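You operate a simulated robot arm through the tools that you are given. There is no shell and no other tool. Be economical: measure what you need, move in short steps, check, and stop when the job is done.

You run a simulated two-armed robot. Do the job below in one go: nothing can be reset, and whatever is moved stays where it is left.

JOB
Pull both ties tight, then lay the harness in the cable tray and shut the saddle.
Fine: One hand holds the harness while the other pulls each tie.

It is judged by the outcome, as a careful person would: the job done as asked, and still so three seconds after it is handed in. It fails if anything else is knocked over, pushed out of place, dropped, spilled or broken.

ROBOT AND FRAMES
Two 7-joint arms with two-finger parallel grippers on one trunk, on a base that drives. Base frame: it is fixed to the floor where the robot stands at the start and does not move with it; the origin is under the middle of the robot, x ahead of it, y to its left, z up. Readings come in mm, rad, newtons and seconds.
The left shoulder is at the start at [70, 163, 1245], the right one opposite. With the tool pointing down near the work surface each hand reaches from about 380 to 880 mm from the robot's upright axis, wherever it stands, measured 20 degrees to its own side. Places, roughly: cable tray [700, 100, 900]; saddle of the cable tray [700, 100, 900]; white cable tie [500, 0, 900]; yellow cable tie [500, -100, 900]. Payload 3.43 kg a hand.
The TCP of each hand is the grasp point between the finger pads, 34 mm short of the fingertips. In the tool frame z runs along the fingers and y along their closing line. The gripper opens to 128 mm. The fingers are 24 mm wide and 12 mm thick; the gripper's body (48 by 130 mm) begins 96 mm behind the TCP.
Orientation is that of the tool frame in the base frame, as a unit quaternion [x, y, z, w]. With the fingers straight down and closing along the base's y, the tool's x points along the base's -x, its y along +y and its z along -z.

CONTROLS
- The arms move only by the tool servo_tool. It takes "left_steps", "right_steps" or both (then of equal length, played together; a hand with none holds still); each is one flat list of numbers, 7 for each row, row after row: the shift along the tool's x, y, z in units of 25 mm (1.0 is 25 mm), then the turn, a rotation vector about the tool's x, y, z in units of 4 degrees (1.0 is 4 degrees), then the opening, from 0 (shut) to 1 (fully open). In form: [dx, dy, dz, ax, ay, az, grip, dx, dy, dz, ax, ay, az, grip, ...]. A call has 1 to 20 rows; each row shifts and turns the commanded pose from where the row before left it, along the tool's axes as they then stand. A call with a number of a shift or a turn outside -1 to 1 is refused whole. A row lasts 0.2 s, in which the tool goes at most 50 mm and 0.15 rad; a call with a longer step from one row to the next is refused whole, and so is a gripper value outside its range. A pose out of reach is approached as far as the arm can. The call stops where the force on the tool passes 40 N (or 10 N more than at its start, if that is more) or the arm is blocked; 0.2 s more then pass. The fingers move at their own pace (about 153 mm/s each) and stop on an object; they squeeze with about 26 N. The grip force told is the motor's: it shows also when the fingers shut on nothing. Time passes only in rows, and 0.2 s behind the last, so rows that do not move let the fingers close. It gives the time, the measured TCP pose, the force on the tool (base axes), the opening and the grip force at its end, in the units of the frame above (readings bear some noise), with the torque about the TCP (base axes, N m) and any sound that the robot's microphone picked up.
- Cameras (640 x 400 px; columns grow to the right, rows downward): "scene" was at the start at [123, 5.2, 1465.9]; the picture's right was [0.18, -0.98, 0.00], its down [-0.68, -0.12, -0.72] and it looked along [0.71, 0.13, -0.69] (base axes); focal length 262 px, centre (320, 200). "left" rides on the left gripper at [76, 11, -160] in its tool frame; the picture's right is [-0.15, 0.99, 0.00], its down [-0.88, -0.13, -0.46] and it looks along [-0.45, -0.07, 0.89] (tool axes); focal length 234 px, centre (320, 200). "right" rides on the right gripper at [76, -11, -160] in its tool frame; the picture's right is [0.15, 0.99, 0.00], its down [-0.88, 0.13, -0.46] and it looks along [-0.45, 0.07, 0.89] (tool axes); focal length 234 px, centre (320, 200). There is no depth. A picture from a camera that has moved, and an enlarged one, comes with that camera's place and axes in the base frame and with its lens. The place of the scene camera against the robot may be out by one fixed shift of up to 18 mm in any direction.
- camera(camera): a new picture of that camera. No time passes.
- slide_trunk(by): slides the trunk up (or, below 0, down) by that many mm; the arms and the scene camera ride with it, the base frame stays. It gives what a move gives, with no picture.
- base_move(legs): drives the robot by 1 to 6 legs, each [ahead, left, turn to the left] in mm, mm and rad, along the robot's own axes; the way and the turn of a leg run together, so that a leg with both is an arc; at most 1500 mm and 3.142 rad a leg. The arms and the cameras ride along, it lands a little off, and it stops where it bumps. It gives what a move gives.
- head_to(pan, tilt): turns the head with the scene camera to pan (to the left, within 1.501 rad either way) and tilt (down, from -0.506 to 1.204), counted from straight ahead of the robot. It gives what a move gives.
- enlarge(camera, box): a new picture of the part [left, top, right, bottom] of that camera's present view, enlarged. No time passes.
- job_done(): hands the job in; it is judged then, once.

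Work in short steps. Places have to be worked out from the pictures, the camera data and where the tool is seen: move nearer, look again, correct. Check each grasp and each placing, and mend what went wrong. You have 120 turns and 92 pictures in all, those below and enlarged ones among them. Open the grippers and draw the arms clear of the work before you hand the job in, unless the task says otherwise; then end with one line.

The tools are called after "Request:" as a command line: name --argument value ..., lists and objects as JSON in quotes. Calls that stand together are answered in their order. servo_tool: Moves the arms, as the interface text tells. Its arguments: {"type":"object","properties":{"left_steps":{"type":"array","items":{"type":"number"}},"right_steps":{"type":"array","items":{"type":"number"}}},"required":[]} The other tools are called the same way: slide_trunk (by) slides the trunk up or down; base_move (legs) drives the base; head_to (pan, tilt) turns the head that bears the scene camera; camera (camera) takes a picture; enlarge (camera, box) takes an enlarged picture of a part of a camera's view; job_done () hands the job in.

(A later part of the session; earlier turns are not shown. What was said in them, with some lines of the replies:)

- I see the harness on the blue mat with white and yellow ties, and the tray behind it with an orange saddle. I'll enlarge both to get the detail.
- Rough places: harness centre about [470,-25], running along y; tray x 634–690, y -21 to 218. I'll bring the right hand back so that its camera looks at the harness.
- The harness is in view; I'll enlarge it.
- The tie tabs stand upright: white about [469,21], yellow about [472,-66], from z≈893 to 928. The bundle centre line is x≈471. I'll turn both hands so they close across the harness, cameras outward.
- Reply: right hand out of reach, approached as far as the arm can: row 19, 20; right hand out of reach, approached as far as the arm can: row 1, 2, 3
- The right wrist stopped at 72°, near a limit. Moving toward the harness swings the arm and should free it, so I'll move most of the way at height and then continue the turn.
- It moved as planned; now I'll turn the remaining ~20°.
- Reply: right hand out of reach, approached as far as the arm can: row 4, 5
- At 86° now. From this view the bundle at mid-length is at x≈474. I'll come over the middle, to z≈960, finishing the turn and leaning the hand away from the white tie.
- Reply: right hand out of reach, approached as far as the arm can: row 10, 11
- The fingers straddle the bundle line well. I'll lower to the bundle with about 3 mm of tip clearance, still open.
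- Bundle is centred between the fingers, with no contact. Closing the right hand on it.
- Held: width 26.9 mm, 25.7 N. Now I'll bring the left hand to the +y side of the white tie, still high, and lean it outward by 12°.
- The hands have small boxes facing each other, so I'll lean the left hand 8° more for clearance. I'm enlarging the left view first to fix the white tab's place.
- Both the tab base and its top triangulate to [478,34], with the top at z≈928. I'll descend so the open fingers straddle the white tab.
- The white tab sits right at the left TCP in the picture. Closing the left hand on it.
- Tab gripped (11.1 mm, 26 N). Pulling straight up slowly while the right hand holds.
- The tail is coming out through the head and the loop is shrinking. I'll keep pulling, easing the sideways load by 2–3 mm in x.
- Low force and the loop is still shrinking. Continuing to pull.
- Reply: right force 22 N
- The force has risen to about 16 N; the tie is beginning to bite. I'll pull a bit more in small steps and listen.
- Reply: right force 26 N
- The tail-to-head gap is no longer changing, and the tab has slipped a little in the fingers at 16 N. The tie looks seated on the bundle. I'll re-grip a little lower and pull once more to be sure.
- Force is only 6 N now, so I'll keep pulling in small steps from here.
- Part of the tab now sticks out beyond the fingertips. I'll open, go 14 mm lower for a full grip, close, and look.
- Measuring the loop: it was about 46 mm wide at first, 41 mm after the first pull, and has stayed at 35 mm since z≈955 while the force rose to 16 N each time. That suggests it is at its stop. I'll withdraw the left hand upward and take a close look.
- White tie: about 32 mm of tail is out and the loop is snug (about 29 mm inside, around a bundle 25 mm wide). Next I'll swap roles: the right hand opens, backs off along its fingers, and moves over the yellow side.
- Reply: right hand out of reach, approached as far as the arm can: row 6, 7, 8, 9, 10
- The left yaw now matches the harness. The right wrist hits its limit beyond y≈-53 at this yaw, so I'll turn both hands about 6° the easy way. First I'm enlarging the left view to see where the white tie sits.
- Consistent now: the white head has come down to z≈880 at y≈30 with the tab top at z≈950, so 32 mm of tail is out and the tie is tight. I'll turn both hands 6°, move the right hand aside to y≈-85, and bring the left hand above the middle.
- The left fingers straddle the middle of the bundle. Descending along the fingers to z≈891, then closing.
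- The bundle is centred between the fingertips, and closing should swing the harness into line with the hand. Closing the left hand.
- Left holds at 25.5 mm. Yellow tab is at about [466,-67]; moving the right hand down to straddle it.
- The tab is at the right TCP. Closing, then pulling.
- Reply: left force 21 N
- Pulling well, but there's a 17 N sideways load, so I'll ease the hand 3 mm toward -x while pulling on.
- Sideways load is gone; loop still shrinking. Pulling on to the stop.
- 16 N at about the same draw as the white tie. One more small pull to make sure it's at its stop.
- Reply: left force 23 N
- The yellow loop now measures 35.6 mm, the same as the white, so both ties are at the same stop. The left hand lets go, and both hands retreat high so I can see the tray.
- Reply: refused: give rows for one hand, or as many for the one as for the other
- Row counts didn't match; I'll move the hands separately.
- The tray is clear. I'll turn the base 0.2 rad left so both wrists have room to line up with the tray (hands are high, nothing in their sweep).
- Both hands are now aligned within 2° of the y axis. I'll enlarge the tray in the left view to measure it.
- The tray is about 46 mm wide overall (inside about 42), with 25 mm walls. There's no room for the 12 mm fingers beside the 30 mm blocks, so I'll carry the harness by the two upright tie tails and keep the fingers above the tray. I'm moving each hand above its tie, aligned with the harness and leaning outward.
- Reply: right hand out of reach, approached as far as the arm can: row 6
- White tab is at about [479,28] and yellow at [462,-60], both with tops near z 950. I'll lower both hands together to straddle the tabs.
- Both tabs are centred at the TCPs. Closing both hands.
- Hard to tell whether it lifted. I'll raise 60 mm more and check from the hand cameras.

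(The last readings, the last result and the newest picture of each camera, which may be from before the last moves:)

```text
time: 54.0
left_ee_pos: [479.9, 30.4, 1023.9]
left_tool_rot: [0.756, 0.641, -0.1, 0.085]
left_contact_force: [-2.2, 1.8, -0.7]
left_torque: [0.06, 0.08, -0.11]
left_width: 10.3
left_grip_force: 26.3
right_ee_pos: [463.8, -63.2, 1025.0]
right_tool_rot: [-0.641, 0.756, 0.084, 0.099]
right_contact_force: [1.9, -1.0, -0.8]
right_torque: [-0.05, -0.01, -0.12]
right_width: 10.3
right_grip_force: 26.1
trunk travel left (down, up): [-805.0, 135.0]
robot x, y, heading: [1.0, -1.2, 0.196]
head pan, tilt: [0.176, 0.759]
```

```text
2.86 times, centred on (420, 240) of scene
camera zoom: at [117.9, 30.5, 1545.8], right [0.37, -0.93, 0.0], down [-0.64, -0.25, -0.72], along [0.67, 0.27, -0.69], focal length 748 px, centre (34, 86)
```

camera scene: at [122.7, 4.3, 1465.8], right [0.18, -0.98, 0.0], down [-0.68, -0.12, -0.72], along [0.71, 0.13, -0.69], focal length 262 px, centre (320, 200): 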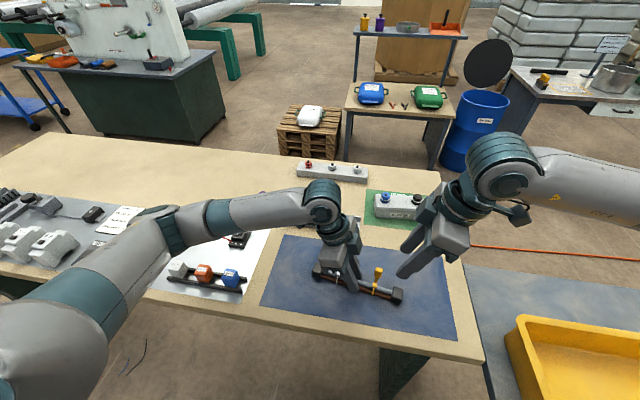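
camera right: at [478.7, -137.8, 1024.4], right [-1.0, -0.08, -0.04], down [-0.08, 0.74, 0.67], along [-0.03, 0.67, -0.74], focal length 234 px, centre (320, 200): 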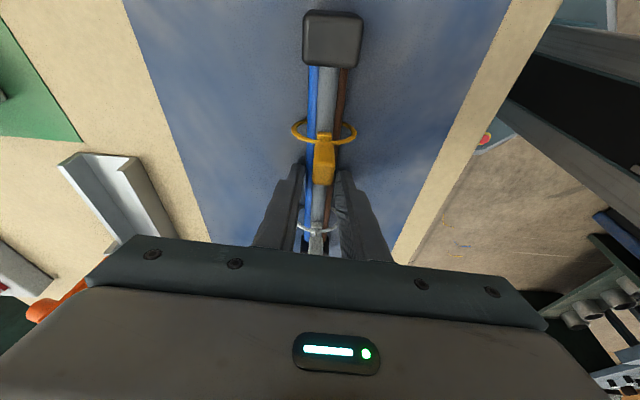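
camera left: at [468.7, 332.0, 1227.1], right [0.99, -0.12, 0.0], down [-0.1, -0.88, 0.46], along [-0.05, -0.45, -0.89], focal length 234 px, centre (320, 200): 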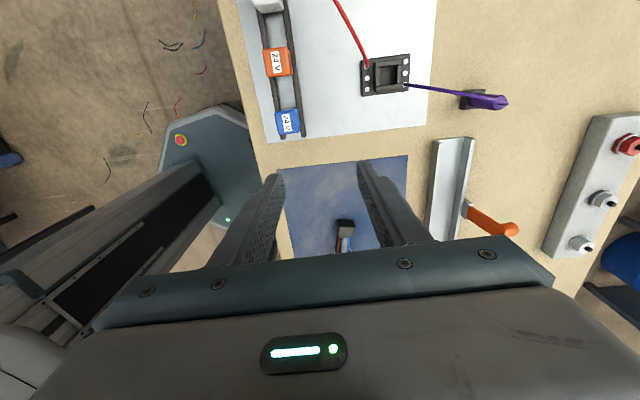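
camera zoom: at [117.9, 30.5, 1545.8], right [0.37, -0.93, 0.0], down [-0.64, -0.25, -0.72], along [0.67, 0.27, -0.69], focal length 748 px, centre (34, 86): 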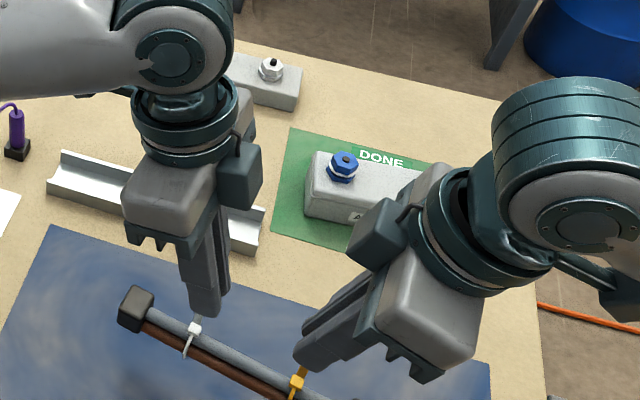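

It's lifted, with both tails in the fingers. The harness runs at about 80° and the tray at about 91.5°, so I'll turn the base another 0.2 rad left. That also carries it toward the tray, with clearance of about 40 mm over the walls.

Request:
base_move --legs '[[0, 0, 0.2]]'

Request:
camera --camera "right"

Request:
camera --camera "left"

```text
time: 55.2
left_ee_pos: [464.4, 127.4, 1024.7]
left_tool_rot: [0.688, 0.714, -0.091, 0.094]
left_contact_force: [-2.8, 3.1, -0.7]
left_torque: [0.01, 0.05, -0.14]
left_width: 10.2
left_grip_force: 26.2
right_ee_pos: [466.9, 30.1, 1025.7]
right_tool_rot: [0.713, -0.689, -0.095, -0.091]
right_contact_force: [2.4, -2.9, -1.2]
right_torque: [-0.06, -0.06, -0.12]
right_width: 10.5
right_grip_force: 25.8
trunk travel left (down, up): [-805.0, 135.0]
robot x, y, heading: [0.7, 1.4, 0.395]
head pan, tilt: [0.176, 0.759]
```

```text
30 pictures are left
camera right: at [481.6, -84.6, 1159.5], right [-0.98, -0.18, -0.04], down [-0.16, 0.73, 0.67], along [-0.09, 0.66, -0.74], focal length 234 px, centre (320, 200)
```

right: 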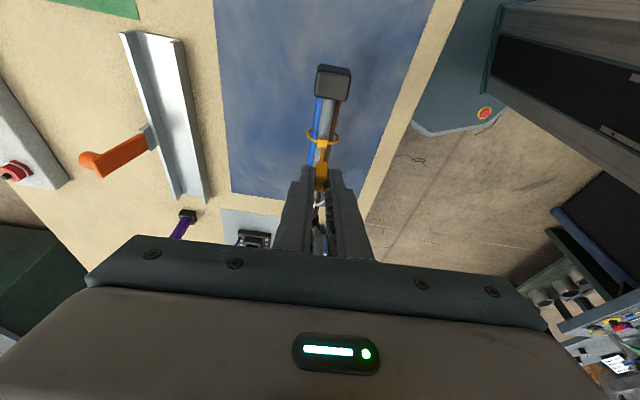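

```text
29 pictures are left
camera left: at [470.9, 241.9, 1160.6], right [0.99, -0.11, 0.04], down [-0.1, -0.74, 0.67], along [-0.04, -0.67, -0.74], focal length 234 px, centre (320, 200)
```

left: 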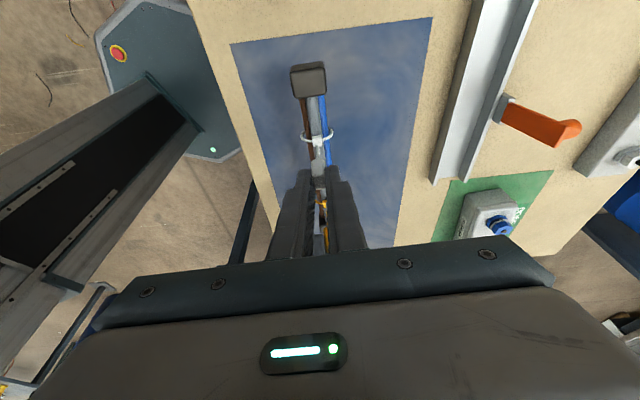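

Harness and tray are now parallel. I'll translate both hands together +190 mm in x and +26 mm in y, staying high, and then measure from above.

Request:
servo_tool --left_steps '[0.073, 0.763, -0.019, 0, 0, 0, 0, 0.073, 0.763, -0.019, 0, 0, 0, 0, 0.073, 0.763, -0.019, 0, 0, 0, 0, 0.073, 0.763, -0.019, 0, 0, 0, 0, 0.073, 0.763, -0.019, 0, 0, 0, 0, 0.073, 0.763, -0.019, 0, 0, 0, 0, 0.073, 0.763, -0.019, 0, 0, 0, 0, 0.073, 0.763, -0.019, 0, 0, 0, 0, 0.073, 0.763, -0.019, 0, 0, 0, 0, 0.073, 0.763, -0.019, 0, 0, 0, 0]' --right_steps '[-0.0745, -0.763, 0.0195, 0, 0, 0, 0, -0.0745, -0.763, 0.0195, 0, 0, 0, 0, -0.0745, -0.763, 0.0195, 0, 0, 0, 0, -0.0745, -0.763, 0.0195, 0, 0, 0, 0, -0.0745, -0.763, 0.0195, 0, 0, 0, 0, -0.0745, -0.763, 0.0195, 0, 0, 0, 0, -0.0745, -0.763, 0.0195, 0, 0, 0, 0, -0.0745, -0.763, 0.0195, 0, 0, 0, 0, -0.0745, -0.763, 0.0195, 0, 0, 0, 0, -0.0745, -0.763, 0.0195, 0, 0, 0, 0]'

Request:
enlarge --camera "right" --box '[200, 20, 440, 220]'

Request:
enlarge --camera "left" --box '[200, 20, 440, 220]'

Request:
enlarge --camera "scene" --box '[280, 120, 480, 270]'

```text
time: 57.4
left_ee_pos: [653.9, 151.6, 1024.4]
left_tool_rot: [0.689, 0.713, -0.091, 0.094]
left_contact_force: [-0.3, -0.1, 0.3]
left_torque: [0.02, 0.02, -0.03]
left_width: 0.5
left_grip_force: 26.2
right_ee_pos: [544.8, 40.1, 1025.0]
right_tool_rot: [0.713, -0.689, -0.094, -0.092]
right_contact_force: [-0.3, 0.6, -1.5]
right_torque: [-0.08, 0.04, -0.02]
right_width: 10.6
right_grip_force: 26.4
right hand out of reach, approached as far as the arm can: row 5, 6, 7, 8, 9, 10
trunk travel left (down, up): [-805.0, 135.0]
robot x, y, heading: [-0.9, 0.0, 0.399]
head pan, tilt: [0.176, 0.759]
```

```text
2.00 times, centred on (320, 120) of right
camera zoom: at [558.5, -74.1, 1158.9], right [-0.98, -0.18, -0.04], down [-0.16, 0.73, 0.67], along [-0.09, 0.66, -0.74], focal length 468 px, centre (320, 360)
```

zoom: 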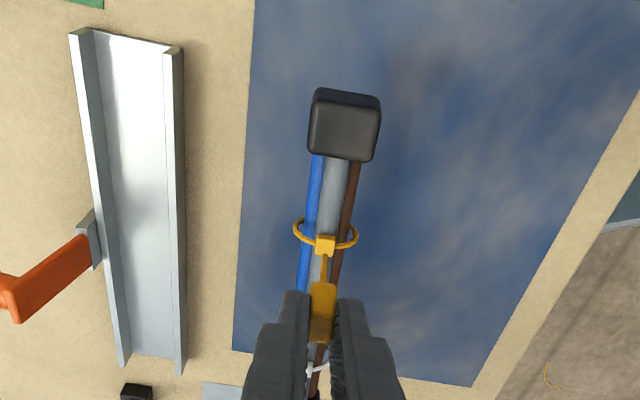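

```text
2.00 times, centred on (320, 120) of left
camera zoom: at [661.5, 267.0, 1160.6], right [0.99, -0.11, 0.04], down [-0.1, -0.74, 0.67], along [-0.04, -0.67, -0.74], focal length 468 px, centre (320, 360)
```

zoom: 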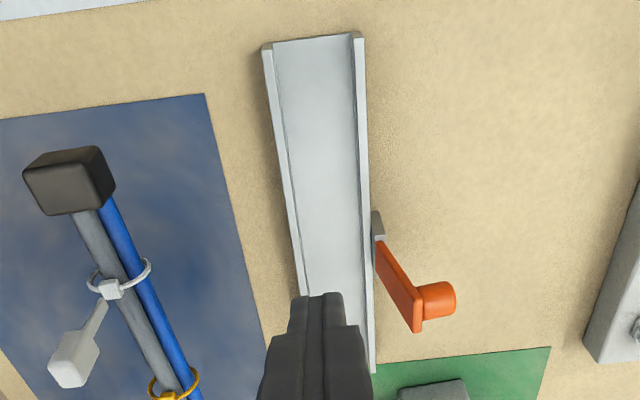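

```text
2.67 times, centred on (380, 195) of scene
camera zoom: at [107.8, 54.3, 1545.8], right [0.54, -0.84, 0.0], down [-0.58, -0.37, -0.72], along [0.61, 0.39, -0.69], focal length 698 px, centre (160, 213)
```

zoom: 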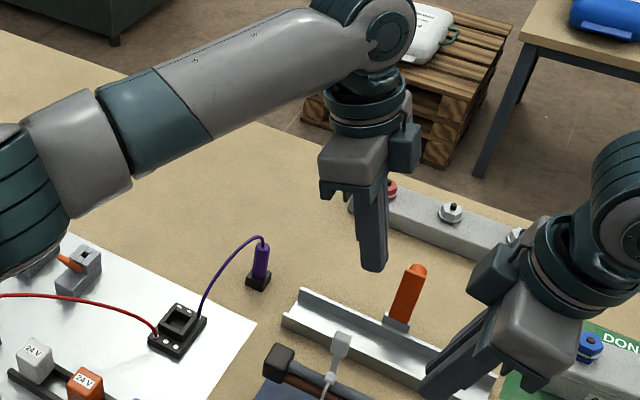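

The right wrist reached a limit partway, and the left hand slid off the white tab, but the right hand still holds the harness level by the yellow tail. I'll bring the left hand up and over to re-grip the white tab. After that I'll transport by driving the base with the arms fixed.

Request:
servo_tool --left_steps '[-0.21, 0, -0.78, 0, 0, 0, 0, -0.21, 0, -0.78, 0, 0, 0, 0, -0.2, 0, -0.76, 0, 0, 0, 0.1, 0.02, -0.84, 0, 0, 0, 0, 0.3, 0.02, -0.84, 0, 0, 0, 0, 0.4, 0.02, -0.84, 0, 0, 0, 0, 0.4, 0.02, -0.84, 0, 0, 0, 0, 0.4, 0.02, -0.84, 0, 0, 0, 0, 0.4]'

Request:
enlarge --camera "left" --box '[200, 60, 440, 260]'

```text
time: 59.2
left_ee_pos: [549.3, 149.7, 1084.5]
left_tool_rot: [0.689, 0.713, -0.091, 0.094]
left_contact_force: [-0.5, 0.2, 0.3]
left_torque: [-0.01, -0.01, -0.01]
left_width: 51.3
left_grip_force: 0.1
right_ee_pos: [541.5, 39.9, 1025.0]
right_tool_rot: [0.713, -0.689, -0.094, -0.091]
right_contact_force: [0.1, -0.4, -1.9]
right_torque: [-0.07, -0.01, 0.01]
right_width: 10.1
right_grip_force: 26.0
trunk travel left (down, up): [-805.0, 135.0]
robot x, y, heading: [-1.5, -4.2, 0.402]
head pan, tilt: [0.176, 0.759]
```

```text
2.00 times, centred on (320, 160) of left
camera zoom: at [555.3, 265.5, 1220.7], right [0.99, -0.11, 0.04], down [-0.1, -0.74, 0.67], along [-0.04, -0.67, -0.74], focal length 468 px, centre (320, 280)
```

zoom: 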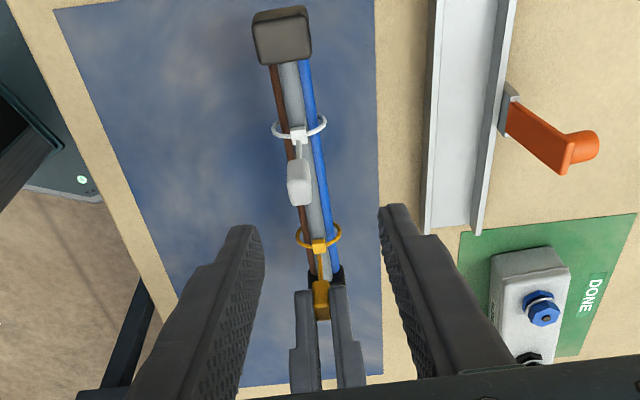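

White tab is at [540,142], top z≈1021. Lowering over it and closing.

Request:
servo_tool --left_steps '[0.145, -0.16, 0.4, 0, 0, 0, 0.4, 0.145, -0.1, 0.6, 0, 0, 0, 0.4, 0.145, -0.1, 0.8, 0, 0, 0, 0.4, 0.145, 0, 0.86, 0, 0, 0, 0.4, 0, 0, 0, 0, 0, 0, 0.15, 0, 0, 0, 0, 0, 0, 0.05, 0, 0, 0, 0, 0, 0, 0, 0, 0, 0, 0, 0, 0, 0]'

Request:
enlarge --camera "left" --box '[200, 60, 440, 260]'

```text
time: 61.0
left_ee_pos: [540.2, 146.6, 1016.4]
left_tool_rot: [0.688, 0.714, -0.09, 0.094]
left_contact_force: [-1.9, -0.3, 0.0]
left_torque: [-0.06, 0.04, -0.11]
left_width: 10.2
left_grip_force: 26.2
right_ee_pos: [543.4, 40.7, 1024.0]
right_tool_rot: [0.713, -0.688, -0.094, -0.09]
right_contact_force: [2.6, -0.1, -2.2]
right_torque: [-0.01, -0.06, -0.12]
right_width: 10.8
right_grip_force: 26.0
trunk travel left (down, up): [-805.0, 135.0]
robot x, y, heading: [0.6, -5.1, 0.395]
head pan, tilt: [0.176, 0.759]
```

```text
2.00 times, centred on (320, 160) of left
camera zoom: at [547.1, 261.4, 1151.9], right [0.99, -0.11, 0.04], down [-0.1, -0.74, 0.67], along [-0.04, -0.67, -0.74], focal length 468 px, centre (320, 280)
```

zoom: 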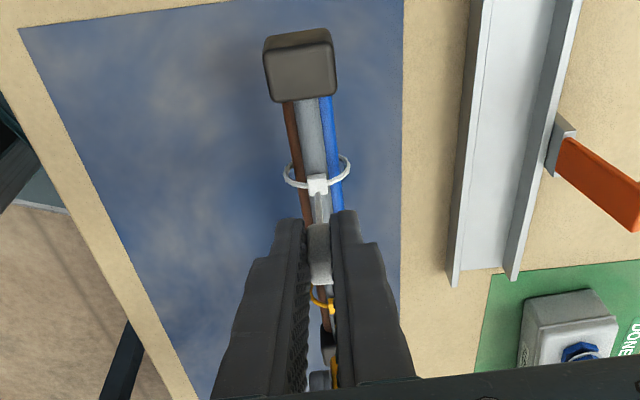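

Both tails are held again. The tray measures centre [663.5,113], along y, walls up to 876. The harness is centred at [541.5,93] at about 91.7° and clears the walls by about 45 mm. I'll drive the base with the arms fixed: about 124 mm ahead, 11 mm to the right, and 0.03 rad back to the right.

Request:
base_move --legs '[[62, -5.4, -0.015], [62, -5.4, -0.015]]'

Request:
enlarge --camera "left" --box '[200, 0, 440, 200]'

Request:
enlarge --camera "right" --box '[200, 0, 440, 200]'

```text
time: 62.5
left_ee_pos: [657.5, 165.4, 1019.0]
left_tool_rot: [0.699, 0.703, -0.09, 0.095]
left_contact_force: [-3.3, 1.0, -0.6]
left_torque: [0.1, 0.02, -0.15]
left_width: 10.6
left_grip_force: 25.7
right_ee_pos: [657.4, 59.0, 1027.8]
right_tool_rot: [0.703, -0.699, -0.091, -0.094]
right_contact_force: [1.9, -0.7, -1.4]
right_torque: [-0.09, -0.1, -0.1]
right_width: 10.1
right_grip_force: 25.9
trunk travel left (down, up): [-805.0, 135.0]
robot x, y, heading: [119.5, 36.1, 0.373]
head pan, tilt: [0.176, 0.759]
```

```text
2.00 times, centred on (320, 100) of left
camera zoom: at [667.0, 279.6, 1155.0], right [0.99, -0.13, 0.04], down [-0.13, -0.73, 0.67], along [-0.06, -0.67, -0.74], focal length 468 px, centre (320, 400)
```

zoom: 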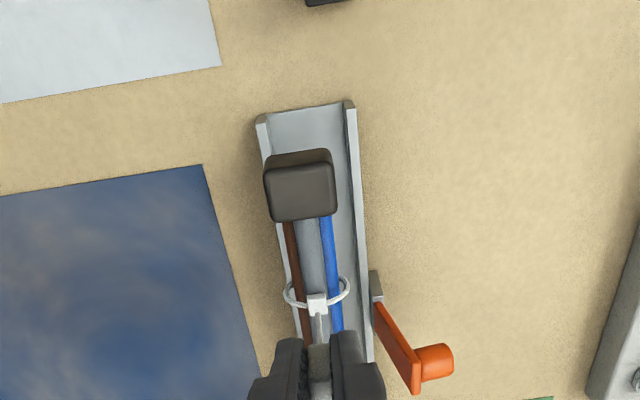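

```text
2.00 times, centred on (320, 100) of right
camera zoom: at [668.2, -55.8, 1161.9], right [-0.99, -0.15, -0.04], down [-0.14, 0.73, 0.67], along [-0.07, 0.67, -0.74], focal length 468 px, centre (320, 400)
```

zoom: 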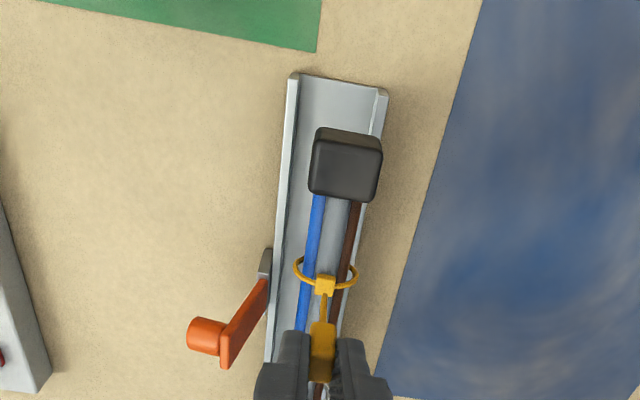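

Nicely over the tray; re-measured, the harness is about 6 mm too far front (658.5 vs 664.5), and centred lengthwise. I'll nudge the base 6 mm in world +x, then lower with the trunk by 50 mm.

Request:
base_move --legs '[[5.6, -2.2, 0]]'

Request:
slide_trunk --by -45

Request:
enlarge --camera "left" --box '[240, 0, 400, 160]'

Request:
enlarge --camera "right" --box '[240, 0, 400, 160]'

```text
time: 63.2
left_ee_pos: [667.2, 165.9, 1014.6]
left_tool_rot: [0.699, 0.703, -0.093, 0.092]
left_contact_force: [-1.6, -0.5, 0.6]
left_torque: [0.02, 0.06, -0.1]
left_width: 10.4
left_grip_force: 25.9
right_ee_pos: [666.8, 59.3, 1025.0]
right_tool_rot: [0.703, -0.699, -0.093, -0.092]
right_contact_force: [2.8, 0.1, -2.0]
right_torque: [-0.13, -0.05, -0.09]
right_width: 10.3
right_grip_force: 25.7
trunk travel left (down, up): [-805.0, 135.0]
robot x, y, heading: [123.5, 32.8, 0.366]
head pan, tilt: [0.176, 0.759]
```

```text
time: 64.1
left_ee_pos: [667.4, 165.4, 972.1]
left_tool_rot: [0.698, 0.704, -0.092, 0.093]
left_contact_force: [-3.1, 0.7, 0.2]
left_torque: [0.0, 0.01, -0.13]
left_width: 10.1
left_grip_force: 26.2
right_ee_pos: [665.0, 59.1, 980.5]
right_tool_rot: [0.703, -0.699, -0.092, -0.092]
right_contact_force: [1.2, -0.2, -1.8]
right_torque: [-0.09, -0.07, -0.07]
right_width: 10.5
right_grip_force: 25.8
trunk travel left (down, up): [-760.0, 180.0]
robot x, y, heading: [123.7, 37.1, 0.37]
head pan, tilt: [0.176, 0.759]
```

```text
2.50 times, centred on (320, 80) of left
camera zoom: at [676.7, 280.5, 1107.5], right [0.99, -0.14, 0.04], down [-0.13, -0.73, 0.67], along [-0.06, -0.67, -0.74], focal length 585 px, centre (320, 500)
```

zoom: 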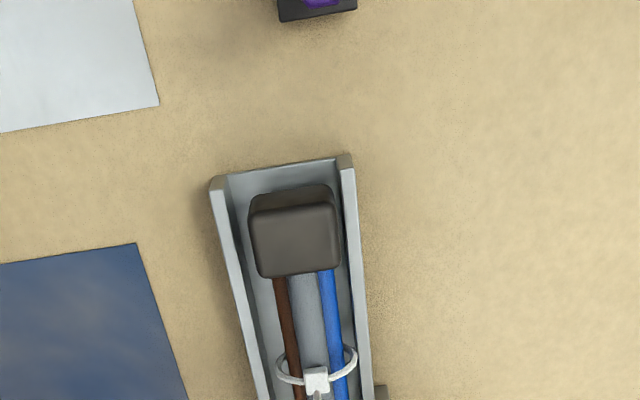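

```text
2.50 times, centred on (320, 80) of right
camera zoom: at [678.1, -54.9, 1114.7], right [-0.99, -0.15, -0.04], down [-0.13, 0.73, 0.67], along [-0.07, 0.67, -0.74], focal length 585 px, centre (320, 500)
```

zoom: 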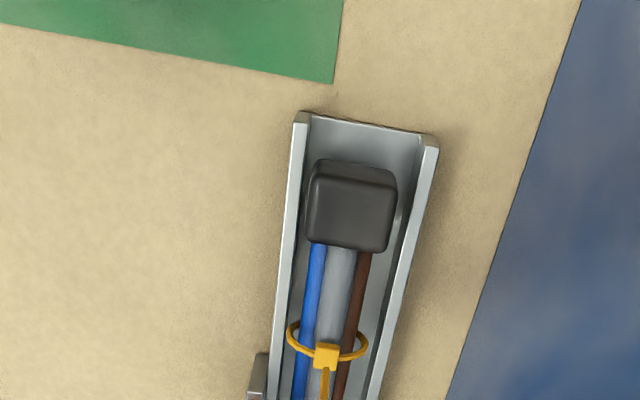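

Slight overshoot: the harness is about 2.5 mm to the rear of tray centre. I'll ease both hands -2.5 mm in x, then lower 18 mm more.

Request:
servo_tool --left_steps '[0, -0.05, 0, 0, 0, 0, 0, 0, -0.05, 0, 0, 0, 0, 0]' --right_steps '[0, 0.05, 0, 0, 0, 0, 0, 0, 0.05, 0, 0, 0, 0, 0]'

Request:
slide_trunk --by -18

Request:
enlarge --camera "left" --box '[240, 20, 400, 180]'

Request:
enlarge --camera "right" --box '[240, 20, 400, 180]'

```text
time: 64.7
left_ee_pos: [665.5, 166.1, 972.2]
left_tool_rot: [0.698, 0.704, -0.092, 0.092]
left_contact_force: [-1.8, 2.4, 0.3]
left_torque: [-0.11, 0.0, -0.11]
left_width: 10.3
left_grip_force: 26.1
right_ee_pos: [663.9, 60.2, 979.9]
right_tool_rot: [0.702, -0.7, -0.092, -0.094]
right_contact_force: [2.5, -3.2, -1.4]
right_torque: [-0.04, -0.01, -0.13]
right_width: 10.5
right_grip_force: 25.9
trunk travel left (down, up): [-760.0, 180.0]
robot x, y, heading: [123.4, 35.5, 0.369]
head pan, tilt: [0.176, 0.759]
```

```text
time: 65.4
left_ee_pos: [664.1, 165.0, 954.6]
left_tool_rot: [0.699, 0.703, -0.092, 0.094]
left_contact_force: [0.3, 5.8, 10.8]
left_torque: [-0.16, 0.04, -0.1]
left_width: 10.5
left_grip_force: 26.2
right_ee_pos: [664.2, 59.4, 963.9]
right_tool_rot: [0.703, -0.699, -0.092, -0.094]
right_contact_force: [4.2, -6.6, 10.7]
right_torque: [-0.1, -0.05, -0.1]
right_width: 10.5
right_grip_force: 25.9
trunk travel left (down, up): [-742.0, 198.0]
robot x, y, heading: [123.3, 37.1, 0.374]
head pan, tilt: [0.176, 0.759]
```

```text
2.50 times, centred on (320, 100) of left
camera zoom: at [674.4, 280.2, 1091.1], right [0.99, -0.13, 0.04], down [-0.13, -0.73, 0.67], along [-0.06, -0.67, -0.74], focal length 585 px, centre (320, 450)
```

zoom: 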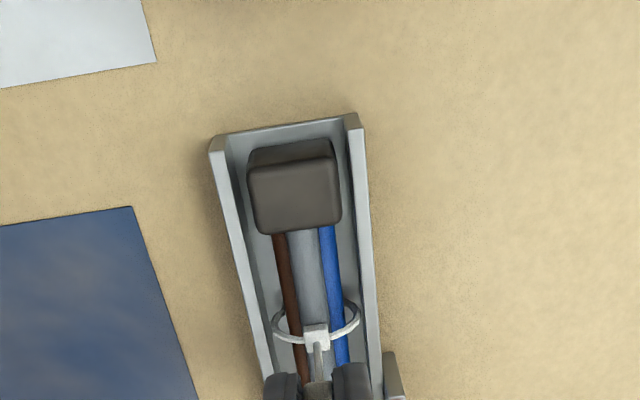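

```text
2.50 times, centred on (320, 100) of right
camera zoom: at [675.7, -55.0, 1097.7], right [-0.99, -0.15, -0.04], down [-0.14, 0.73, 0.67], along [-0.07, 0.67, -0.74], focal length 585 px, centre (320, 450)
```

zoom: 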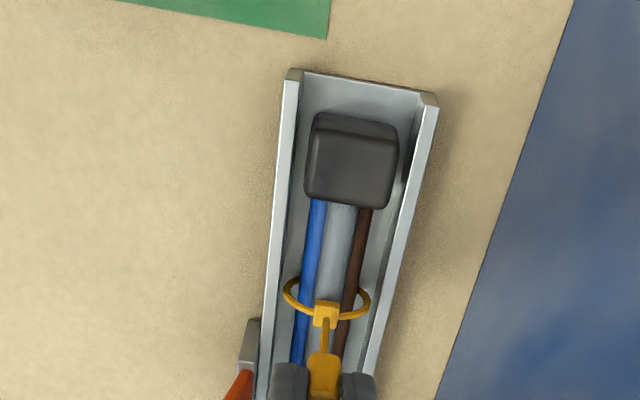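

Both hands read 10.8 N upward: the harness is on the tray floor. I'll ease up 3 mm, open both hands, and back off along the fingers.

Request:
slide_trunk --by 3

Request:
servo_tool --left_steps '[0, 0, 0, 0, 0, 0, 0.25, 0, 0, 0, 0, 0, 0, 0.3, 0, 0, -0.6, 0, 0, 0, 0.3, 0, 0, -1, 0, 0, 0, 0.3, 0, 0, -1, 0, 0, 0, 0.3, 0, 0, -1, 0, 0, 0, 0.3]' --right_steps '[0, 0, 0, 0, 0, 0, 0.25, 0, 0, 0, 0, 0, 0, 0.3, 0, 0, -0.6, 0, 0, 0, 0.3, 0, 0, -1, 0, 0, 0, 0.3, 0, 0, -1, 0, 0, 0, 0.3, 0, 0, -1, 0, 0, 0, 0.3]'

Request:
enlarge --camera "left" --box '[220, 40, 420, 240]'

Request:
enlarge --camera "right" --box '[220, 40, 420, 240]'

```text
time: 65.9
left_ee_pos: [664.5, 165.6, 957.1]
left_tool_rot: [0.699, 0.703, -0.092, 0.093]
left_contact_force: [-0.8, 2.9, 6.8]
left_torque: [0.05, -0.1, -0.12]
left_width: 10.5
left_grip_force: 25.3
right_ee_pos: [664.3, 59.2, 965.2]
right_tool_rot: [0.703, -0.699, -0.092, -0.093]
right_contact_force: [4.4, -2.7, 5.5]
right_torque: [0.08, -0.1, -0.08]
right_width: 10.5
right_grip_force: 25.8
trunk travel left (down, up): [-745.0, 195.0]
robot x, y, heading: [125.5, 36.5, 0.374]
head pan, tilt: [0.176, 0.759]
```

```text
time: 67.3
left_ee_pos: [663.9, 189.6, 1044.0]
left_tool_rot: [0.699, 0.703, -0.093, 0.093]
left_contact_force: [-0.7, 1.0, 0.2]
left_torque: [0.0, -0.04, 0.02]
left_width: 38.4
left_grip_force: 0.0
right_ee_pos: [651.3, 47.0, 1025.9]
right_tool_rot: [0.702, -0.7, -0.09, -0.094]
right_contact_force: [-0.8, 0.1, -0.5]
right_torque: [0.01, -0.03, 0.05]
right_width: 38.2
right_grip_force: 0.1
right hand out of reach, approached as far as the arm can: row 5, 6
trunk travel left (down, up): [-745.0, 195.0]
robot x, y, heading: [122.0, 31.7, 0.367]
head pan, tilt: [0.176, 0.759]
```

```text
2.00 times, centred on (320, 140) of left
camera zoom: at [673.5, 305.4, 1179.3], right [0.99, -0.14, 0.04], down [-0.13, -0.73, 0.67], along [-0.06, -0.67, -0.74], focal length 468 px, centre (320, 320)
```

zoom: 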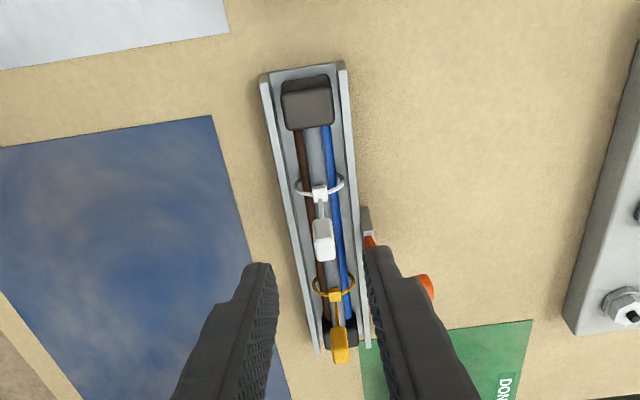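

```text
2.00 times, centred on (320, 140) of right
camera zoom: at [663.2, -67.3, 1161.1], right [-0.99, -0.14, -0.04], down [-0.13, 0.73, 0.67], along [-0.06, 0.66, -0.74], focal length 468 px, centre (320, 320)
```

zoom: 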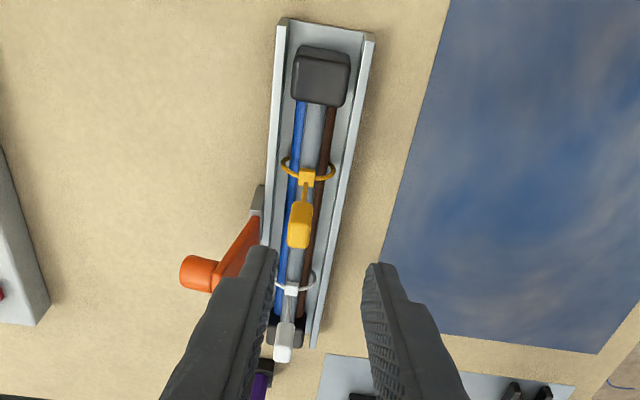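

The harness lies inside the tray, both loops still about 35 mm. Next I'll move the right hand well clear and straighten the left hand to vertical, closed and high, before going behind the saddle lever.

Request:
servo_tool --right_steps '[0.3, 0, -0.3, 0, 0, 1, 0.3, 0.5, 0, -0.2, 0, 0, 1, 0.3, 0.7, 0, 0, 0, 0, 1, 0.3, 0.8, 0, 0, 0, 0, 1, 0.3, 0.9, 0, -0.2, 0, 0, 1, 0.3, 1, 0, -0.2, 0, 0, 0, 0.3, 1, 0, -0.2, 0, 0, 0, 0.3, 1, 0, -0.2, 0, 0, 0, 0.3]'

Request:
servo_tool --left_steps '[0, 0, -0.5, 0, 1, 0, 0, 0, 0, -0.5, 0, 1, 0, 0, 0, 0, -0.5, 0, 1, 0, 0, 0, 0, -0.5, 0, 0.8, 0, 0]'

Request:
camera --camera "scene"

```text
time: 69.1
left_ee_pos: [663.4, 188.1, 1043.2]
left_tool_rot: [0.698, 0.704, -0.092, 0.093]
left_contact_force: [-0.8, 0.3, 0.4]
left_torque: [-0.01, 0.01, 0.02]
left_width: 38.4
left_grip_force: 0.1
right_ee_pos: [614.4, -108.5, 1018.9]
right_tool_rot: [-0.57, 0.811, 0.106, 0.075]
right_contact_force: [-1.5, -0.3, 0.6]
right_torque: [0.05, -0.01, 0.01]
right_width: 38.1
right_grip_force: 0.0
trunk travel left (down, up): [-745.0, 195.0]
robot x, y, heading: [123.7, 37.1, 0.371]
head pan, tilt: [0.176, 0.759]
```

```text
time: 70.1
left_ee_pos: [663.6, 196.8, 1092.3]
left_tool_rot: [0.705, 0.71, 0.002, -0.001]
left_contact_force: [-0.1, -0.5, 0.3]
left_torque: [0.0, -0.01, 0.02]
left_width: 0.1
left_grip_force: 26.2
right_ee_pos: [614.6, -106.9, 1019.2]
right_tool_rot: [-0.571, 0.81, 0.107, 0.075]
right_contact_force: [0.8, -0.8, 0.2]
right_torque: [0.03, 0.02, -0.02]
right_width: 38.3
right_grip_force: 0.0
trunk travel left (down, up): [-745.0, 195.0]
robot x, y, heading: [123.3, 31.5, 0.369]
head pan, tilt: [0.176, 0.759]
```

```text
15 pictures are left
camera scene: at [231.5, 85.5, 1485.9], right [0.52, -0.85, 0.0], down [-0.59, -0.36, -0.73], along [0.62, 0.38, -0.69], focal length 262 px, centre (320, 200)
```

scene: 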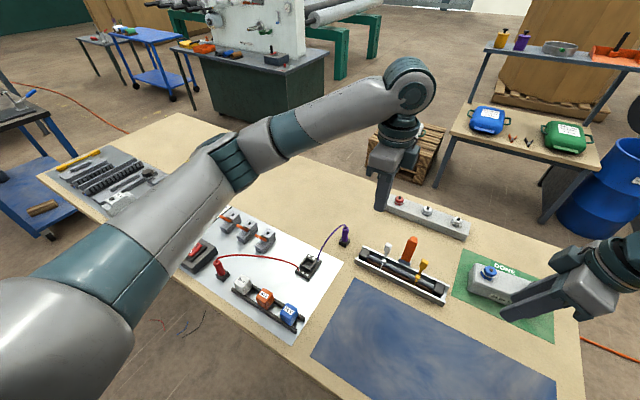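

Everything is clear. The left hand, closed, goes to the rear of the saddle lever at [765,112], then down until the tips are at about z 918.

Request:
servo_tool --left_steps '[-0.68, 0.81, 0, 0, 0, 0, 0, -0.68, 0.81, 0, 0, 0, 0, 0, -0.68, 0.81, 0, 0, 0, 0, 0, -0.68, 0.81, 0, 0, 0, 0, 0, -0.68, 0.81, 0, 0, 0, 0, 0, 0, 0, 0.93, 0, 0, 0, 0, 0, 0, 0.93, 0, 0, 0, 0, 0, 0, 0.93, 0, 0, 0, 0, 0, 0, 0.93, 0, 0, 0, 0, 0, 0, 0.93, 0, 0, 0, 0, 0, 0, 0.93, 0, 0, 0, 0]'

Request:
enlarge --camera "left" --box '[160, 40, 480, 240]'

Request:
enlarge --camera "scene" --box '[330, 180, 490, 310]'

```text
time: 72.5
left_ee_pos: [767.0, 112.8, 953.3]
left_tool_rot: [0.705, 0.709, 0.001, -0.002]
left_contact_force: [0.1, 0.3, 0.1]
left_torque: [-0.01, 0.0, -0.02]
left_width: 0.0
left_grip_force: 26.2
right_ee_pos: [615.7, -106.0, 1019.2]
right_tool_rot: [-0.572, 0.81, 0.108, 0.074]
right_contact_force: [0.1, -0.2, -0.3]
right_torque: [0.01, 0.01, 0.01]
right_width: 38.2
right_grip_force: 0.0
trunk travel left (down, up): [-745.0, 195.0]
robot x, y, heading: [125.8, 33.4, 0.366]
head pan, tilt: [0.176, 0.759]
```

```text
2.00 times, centred on (320, 140) of left
camera zoom: at [777.0, 188.5, 1114.4], right [0.99, -0.14, 0.0], down [-0.12, -0.88, 0.45], along [-0.06, -0.45, -0.89], focal length 468 px, centre (320, 320)
```

zoom: 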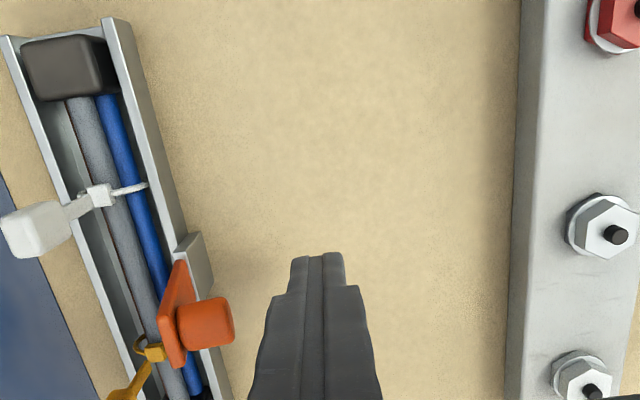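

```text
3.08 times, centred on (410, 245) of scene
camera zoom: at [232.2, 86.6, 1485.9], right [0.52, -0.85, 0.0], down [-0.59, -0.36, -0.72], along [0.62, 0.38, -0.69], focal length 806 px, centre (43, 62)
```

zoom: 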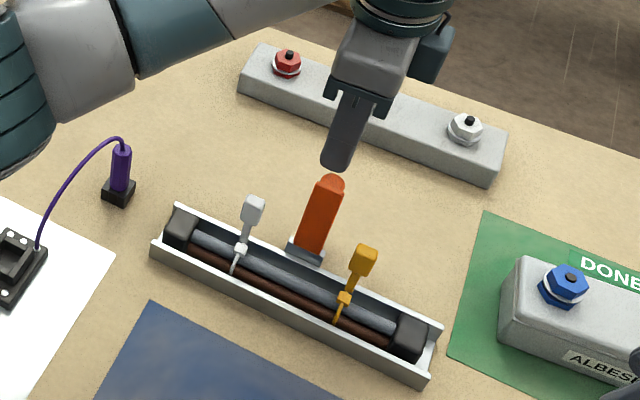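

Fingers are right behind the knob (knob at about [719,108,945]). Pushing the lever forward.

Request:
servo_tool --left_steps '[-0.12, -0.6, 0, 0, 0, 0, 0, 0, -0.5, 0, 0, 0, 0, 0, 0, -0.5, 0, 0, 0, 0, 0, 0, -0.5, 0, 0, 0, 0, 0, 0, -0.5, 0, 0, 0, 0, 0, 0, -0.5, 0, 0, 0, 0, 0]'

Request:
enlarge --camera "scene" --box '[330, 180, 490, 310]'

```text
time: 73.9
left_ee_pos: [688.7, 109.6, 954.0]
left_tool_rot: [0.704, 0.71, 0.001, -0.002]
left_contact_force: [-0.3, -0.1, 0.7]
left_torque: [-0.02, -0.01, -0.01]
left_width: 0.1
left_grip_force: 25.5
right_ee_pos: [614.6, -105.3, 1019.2]
right_tool_rot: [-0.571, 0.811, 0.107, 0.074]
right_contact_force: [0.4, 0.8, 0.2]
right_torque: [-0.01, 0.0, -0.04]
right_width: 38.4
right_grip_force: 0.0
trunk travel left (down, up): [-745.0, 195.0]
robot x, y, heading: [124.6, 37.2, 0.364]
head pan, tilt: [0.176, 0.759]
```

```text
3.08 times, centred on (410, 245) of scene
camera zoom: at [231.5, 86.6, 1485.9], right [0.52, -0.85, 0.0], down [-0.59, -0.36, -0.72], along [0.62, 0.38, -0.69], focal length 806 px, centre (43, 62)
```

zoom: 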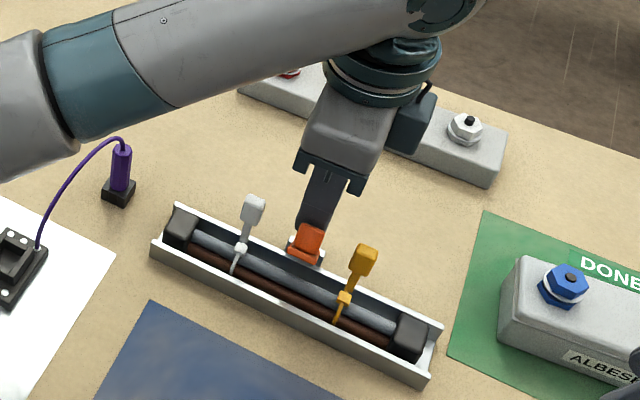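

The lever is swinging forward with almost no resistance. Continuing forward, then easing downward.

Request:
servo_tool --left_steps '[0, -0.5, 0, 0, 0, 0, 0, 0, -0.5, 0, 0, 0, 0, 0, 0, -0.5, 0, 0, 0, 0, 0, 0, -0.3, 0, 0, 0, 0, 0]'

Request:
enlarge --camera "scene" --box '[330, 180, 490, 310]'

Request:
enlarge --camera "left" --box '[200, 60, 440, 240]'

```text
time: 74.8
left_ee_pos: [659.5, 109.5, 948.3]
left_tool_rot: [0.7, 0.714, 0.004, 0.002]
left_contact_force: [40.8, -4.9, -29.6]
left_torque: [-0.07, -1.52, 0.16]
left_width: 0.3
left_grip_force: 25.9
right_ee_pos: [620.2, -107.6, 1017.4]
right_tool_rot: [-0.57, 0.811, 0.108, 0.074]
right_contact_force: [-0.2, -0.2, 0.3]
right_torque: [-0.01, -0.05, -0.03]
right_width: 38.6
right_grip_force: 0.1
trunk travel left (down, up): [-745.0, 195.0]
robot x, y, heading: [123.6, 34.4, 0.37]
head pan, tilt: [0.176, 0.759]
stopped in row 4 (left hand): the force on the tool passed its limit (the readings are from after the stop); the commanded pose is now the measured one
```

```text
3.08 times, centred on (410, 245) of scene
camera zoom: at [238.5, 85.5, 1485.1], right [0.52, -0.86, 0.0], down [-0.59, -0.36, -0.72], along [0.62, 0.38, -0.69], focal length 806 px, centre (43, 62)
```

zoom: 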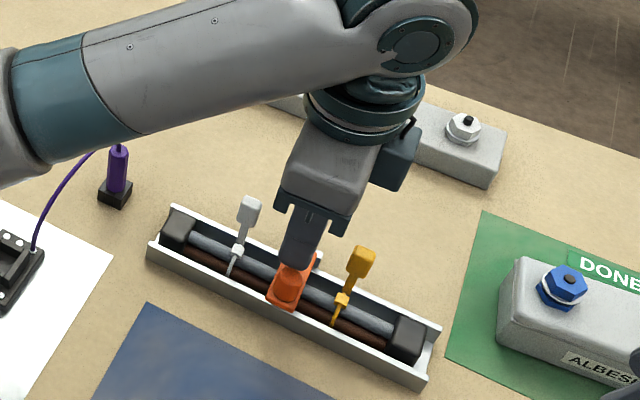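

```text
2.22 times, centred on (320, 150) of left
camera zoom: at [666.8, 185.2, 1110.3], right [0.99, -0.13, 0.01], down [-0.12, -0.88, 0.45], along [-0.05, -0.45, -0.89], focal length 520 px, centre (320, 311)
```

zoom: 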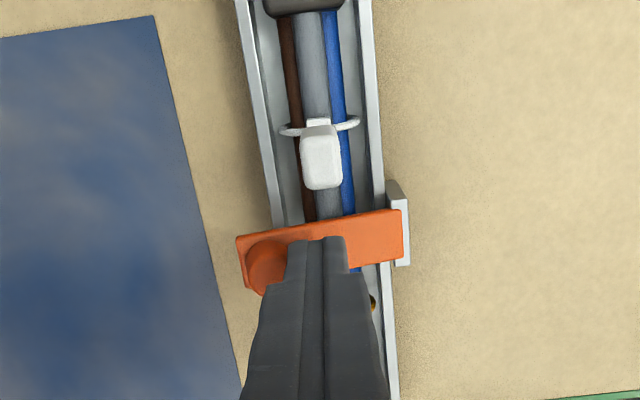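

The lever is almost down and the fingers are wedged against the knob. I'll back off, lift, move over the knob at about [638,110], and then press it down.

Request:
servo_tool --left_steps '[0, 0.2, 0, 0, 0, 0, 0, 0, 0.1, -0.8, 0, 0, 0, 0, 0, 0, -1, 0, 0, 0, 0, 0, -0.6, 0, 0, 0, 0, 0, 0, -0.6, 0, 0, 0, 0, 0]'

Request:
enlarge --camera "left" --box '[200, 60, 440, 240]'

Request:
enlarge --camera "scene" --box '[350, 190, 470, 290]'

```text
time: 75.3
left_ee_pos: [659.9, 109.5, 959.4]
left_tool_rot: [0.701, 0.713, 0.004, 0.002]
left_contact_force: [0.1, -0.7, 0.3]
left_torque: [0.0, -0.04, 0.03]
left_width: 0.0
left_grip_force: 26.0
right_ee_pos: [618.1, -107.6, 1018.8]
right_tool_rot: [-0.57, 0.811, 0.108, 0.075]
right_contact_force: [-0.5, 0.9, -0.6]
right_torque: [-0.01, -0.01, -0.03]
right_width: 38.3
right_grip_force: 0.1
trunk travel left (down, up): [-745.0, 195.0]
robot x, y, heading: [125.2, 36.9, 0.367]
head pan, tilt: [0.176, 0.759]
stopped in row 2 (left hand): the force on the tool passed its limit (the readings are from after the stop); the commanded pose is now the measured one
```

```text
2.22 times, centred on (320, 150) of left
camera zoom: at [669.1, 184.9, 1119.6], right [0.99, -0.13, 0.01], down [-0.12, -0.88, 0.45], along [-0.05, -0.45, -0.89], focal length 520 px, centre (320, 311)
```

zoom: 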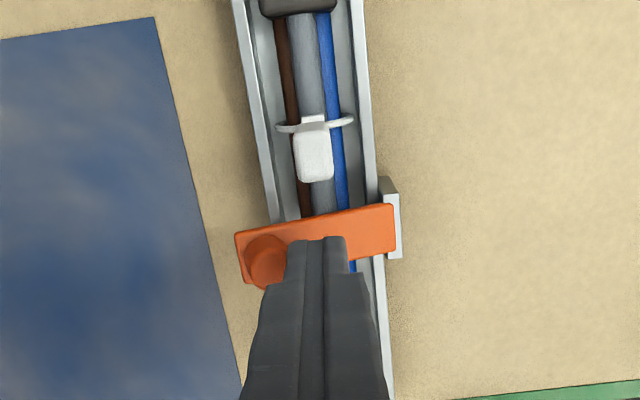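

```text
4.00 times, centred on (410, 240) of scene
camera zoom: at [234.2, 85.6, 1486.2], right [0.52, -0.86, 0.0], down [-0.59, -0.36, -0.72], along [0.62, 0.38, -0.69], focal length 1048 px, centre (-40, 40)
```

zoom: 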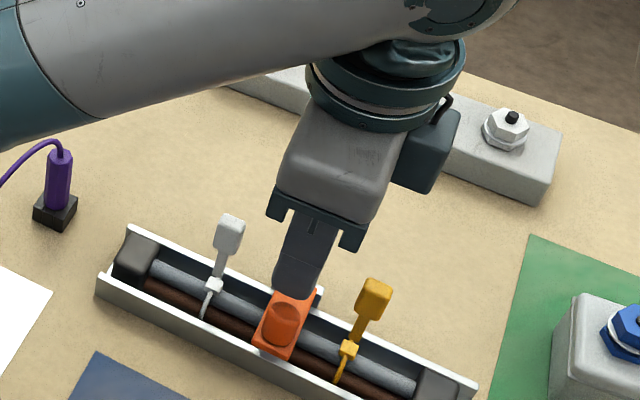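

Contact is released now. Lifting 30 mm, moving over the knob, and pressing down gently (tips at about z 915 first).

Request:
servo_tool --left_steps '[0, 0.1, -0.6, 0, 0, 0, 0, 0, 0, -0.6, 0, 0, 0, 0, 0, -0.5, 0, 0, 0, 0, 0, 0, -0.46, 0, 0, 0, 0, 0, 0, 0, 0.3, 0, 0, 0, 0, 0, 0, 0.3, 0, 0, 0, 0, 0, 0, 0.3, 0, 0, 0, 0, 0, 0, 0.3, 0, 0, 0, 0]'

```text
time: 77.2
left_ee_pos: [638.3, 109.5, 958.3]
left_tool_rot: [0.701, 0.713, 0.005, 0.003]
left_contact_force: [-0.8, -0.5, -0.1]
left_torque: [-0.02, 0.0, -0.03]
left_width: 0.0
left_grip_force: 26.5
right_ee_pos: [615.5, -107.5, 1019.9]
right_tool_rot: [-0.571, 0.811, 0.107, 0.076]
right_contact_force: [0.0, -0.6, -0.2]
right_torque: [0.02, -0.02, 0.0]
right_width: 38.3
right_grip_force: 0.1
trunk travel left (down, up): [-745.0, 195.0]
robot x, y, heading: [122.0, 31.5, 0.365]
head pan, tilt: [0.176, 0.759]
```

Tips at z 924, no contact yet. Going on down in small steps until it presses.

Request:
servo_tool --left_steps '[0, 0, 0.2, 0, 0, 0, 0, 0, 0, 0.2, 0, 0, 0, 0, 0, 0, 0.2, 0, 0, 0, 0, 0, 0, 0.2, 0, 0, 0, 0, 0, 0, 0.2, 0, 0, 0, 0, 0, 0, 0.2, 0, 0, 0, 0]'

```text
time: 78.4
left_ee_pos: [638.6, 109.0, 940.8]
left_tool_rot: [0.702, 0.712, 0.007, 0.007]
left_contact_force: [-11.9, 3.5, 27.2]
left_torque: [0.11, 0.35, -0.09]
left_width: 0.0
left_grip_force: 26.2
right_ee_pos: [612.7, -106.7, 1020.8]
right_tool_rot: [-0.571, 0.81, 0.106, 0.076]
right_contact_force: [-0.2, 0.2, 0.1]
right_torque: [0.01, 0.04, 0.0]
right_width: 38.4
right_grip_force: 0.1
trunk travel left (down, up): [-745.0, 195.0]
robot x, y, heading: [124.3, 34.9, 0.374]
head pan, tilt: [0.176, 0.759]
stopped in row 6 (left hand): the force on the tool passed its limit (the readings are from after the stop); the commanded pose is now the measured one
```

It pressed to the force limit with the tips at z≈907. Looking at the saddle.

Request:
enlarge --camera "left" --box '[220, 60, 440, 240]'

Request:
enlarge --camera "scene" --box '[360, 210, 460, 290]'

```text
2.22 times, centred on (330, 150) of left
camera zoom: at [644.8, 185.3, 1102.3], right [0.99, -0.13, 0.02], down [-0.13, -0.88, 0.45], along [-0.04, -0.45, -0.89], focal length 520 px, centre (298, 311)
```

zoom: 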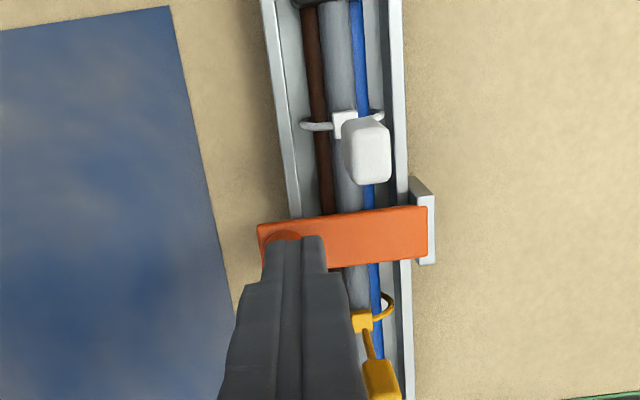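

```text
5.00 times, centred on (410, 250) of scene
camera zoom: at [229.4, 86.8, 1486.4], right [0.52, -0.85, 0.0], down [-0.59, -0.36, -0.73], along [0.62, 0.38, -0.69], focal length 1310 px, centre (-130, -50)
```

zoom: 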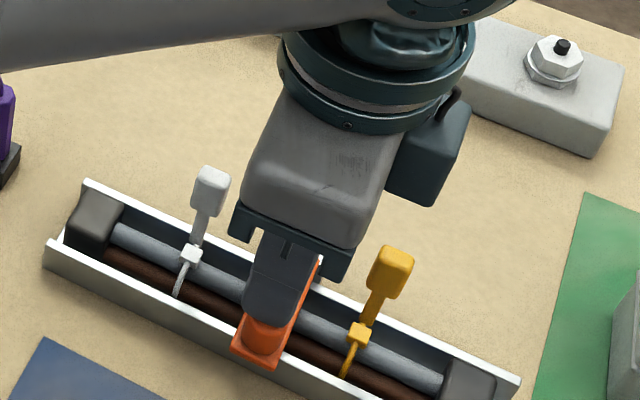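

Knob top at z 907 puts the strap at about wall height (876), lying across the tray and pressed to the limit. I'll lift the left hand clear and check that it stays down.

Request:
servo_tool --left_steps '[0, 0, -0.3, 0, 0, 0, 0, 0, 0, -0.8, 0, 0, 0, 0, 0, 0, -1, 0, 0, 0, 0, 0, 0, -1, 0, 0, 0, 0, 0, 0, -1, 0, 0, 0, 0, 0, 0, -1, 0, 0, 0, 0, 0.8, 0, 0, 0, 0, 0, 0, 0.9, 0, 0, 0, 0, 0, 0.3, 0.9, 0, 0, 0, 0, 0, 0.5, 0.9, 0, 0, 0, 0, 0, 0.5, 0.9, 0, 0, 0, 0, 0, 0.5]'

Request:
enlarge --camera "scene" --box '[350, 210, 470, 310]'

Request:
enlarge --camera "left" --box '[220, 60, 440, 280]'

```text
time: 80.8
left_ee_pos: [637.7, 220.2, 1065.1]
left_tool_rot: [0.701, 0.713, 0.006, 0.007]
left_contact_force: [-0.3, 0.6, 0.7]
left_torque: [0.0, 0.0, -0.03]
left_width: 63.9
left_grip_force: 0.0
right_ee_pos: [614.6, -106.5, 1019.8]
right_tool_rot: [-0.57, 0.811, 0.106, 0.074]
right_contact_force: [0.6, -0.6, -0.2]
right_torque: [-0.02, -0.01, -0.04]
right_width: 38.5
right_grip_force: 0.1
trunk travel left (down, up): [-745.0, 195.0]
robot x, y, heading: [124.6, 37.6, 0.368]
head pan, tilt: [0.176, 0.759]
```

```text
4.00 times, centred on (410, 260) of scene
camera zoom: at [232.5, 87.3, 1485.9], right [0.52, -0.85, 0.0], down [-0.59, -0.36, -0.72], along [0.62, 0.38, -0.69], focal length 1048 px, centre (-40, -40)
```

zoom: 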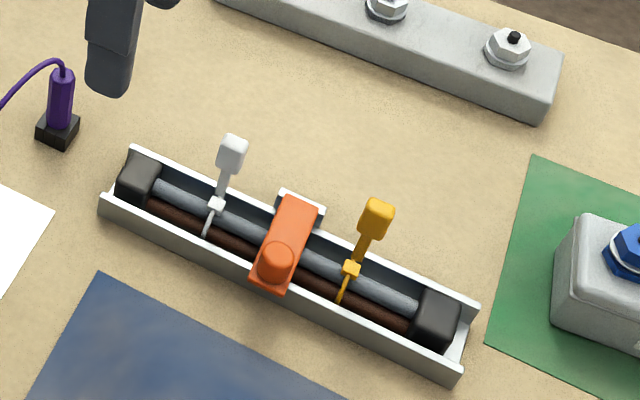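

```text
1.82 times, centred on (330, 170) of left
camera zoom: at [643.0, 296.5, 1226.5], right [0.99, -0.13, 0.02], down [-0.12, -0.88, 0.45], along [-0.04, -0.45, -0.89], focal length 426 px, centre (302, 254)
```

zoom: 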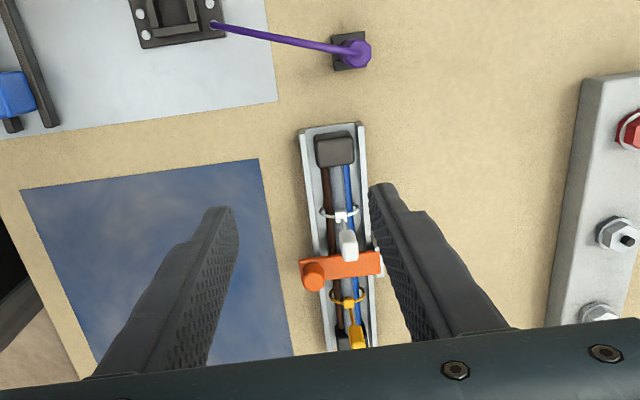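

The saddle lies shut across the tray and the tray hasn't moved. One closer look at the two loops to confirm they're still tight.

Request:
enlarge --camera "left" --box '[305, 135, 365, 225]'

Request:
enlarge --camera "scene" --box '[385, 235, 455, 285]'

```text
4.44 times, centred on (335, 180) of left
camera zoom: at [643.0, 296.5, 1226.5], right [0.99, -0.13, 0.02], down [-0.12, -0.88, 0.45], along [-0.04, -0.45, -0.89], focal length 1041 px, centre (253, 289)
```

zoom: 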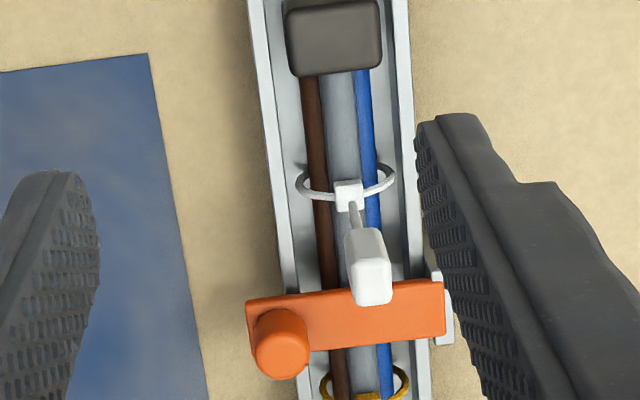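

```text
8.00 times, centred on (420, 260) of scene
camera zoom: at [232.5, 87.3, 1485.9], right [0.52, -0.85, 0.0], down [-0.59, -0.36, -0.72], along [0.62, 0.38, -0.69], focal length 2096 px, centre (-480, -280)
```

zoom: 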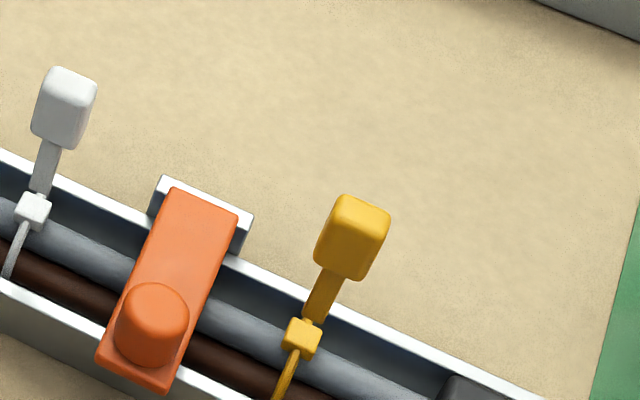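

Both loops measure the same as when they were pulled tight, and the tails stand at equal length. The saddle is shut over the harness, and both hands are open and clear. Handing in.

Request:
job_done

```text
The job is handed in.
```

I pulled both ties tight, laid the harness in the cable tray and shut the saddle over it; no latch click was heard, but the saddle stayed down after I let go.
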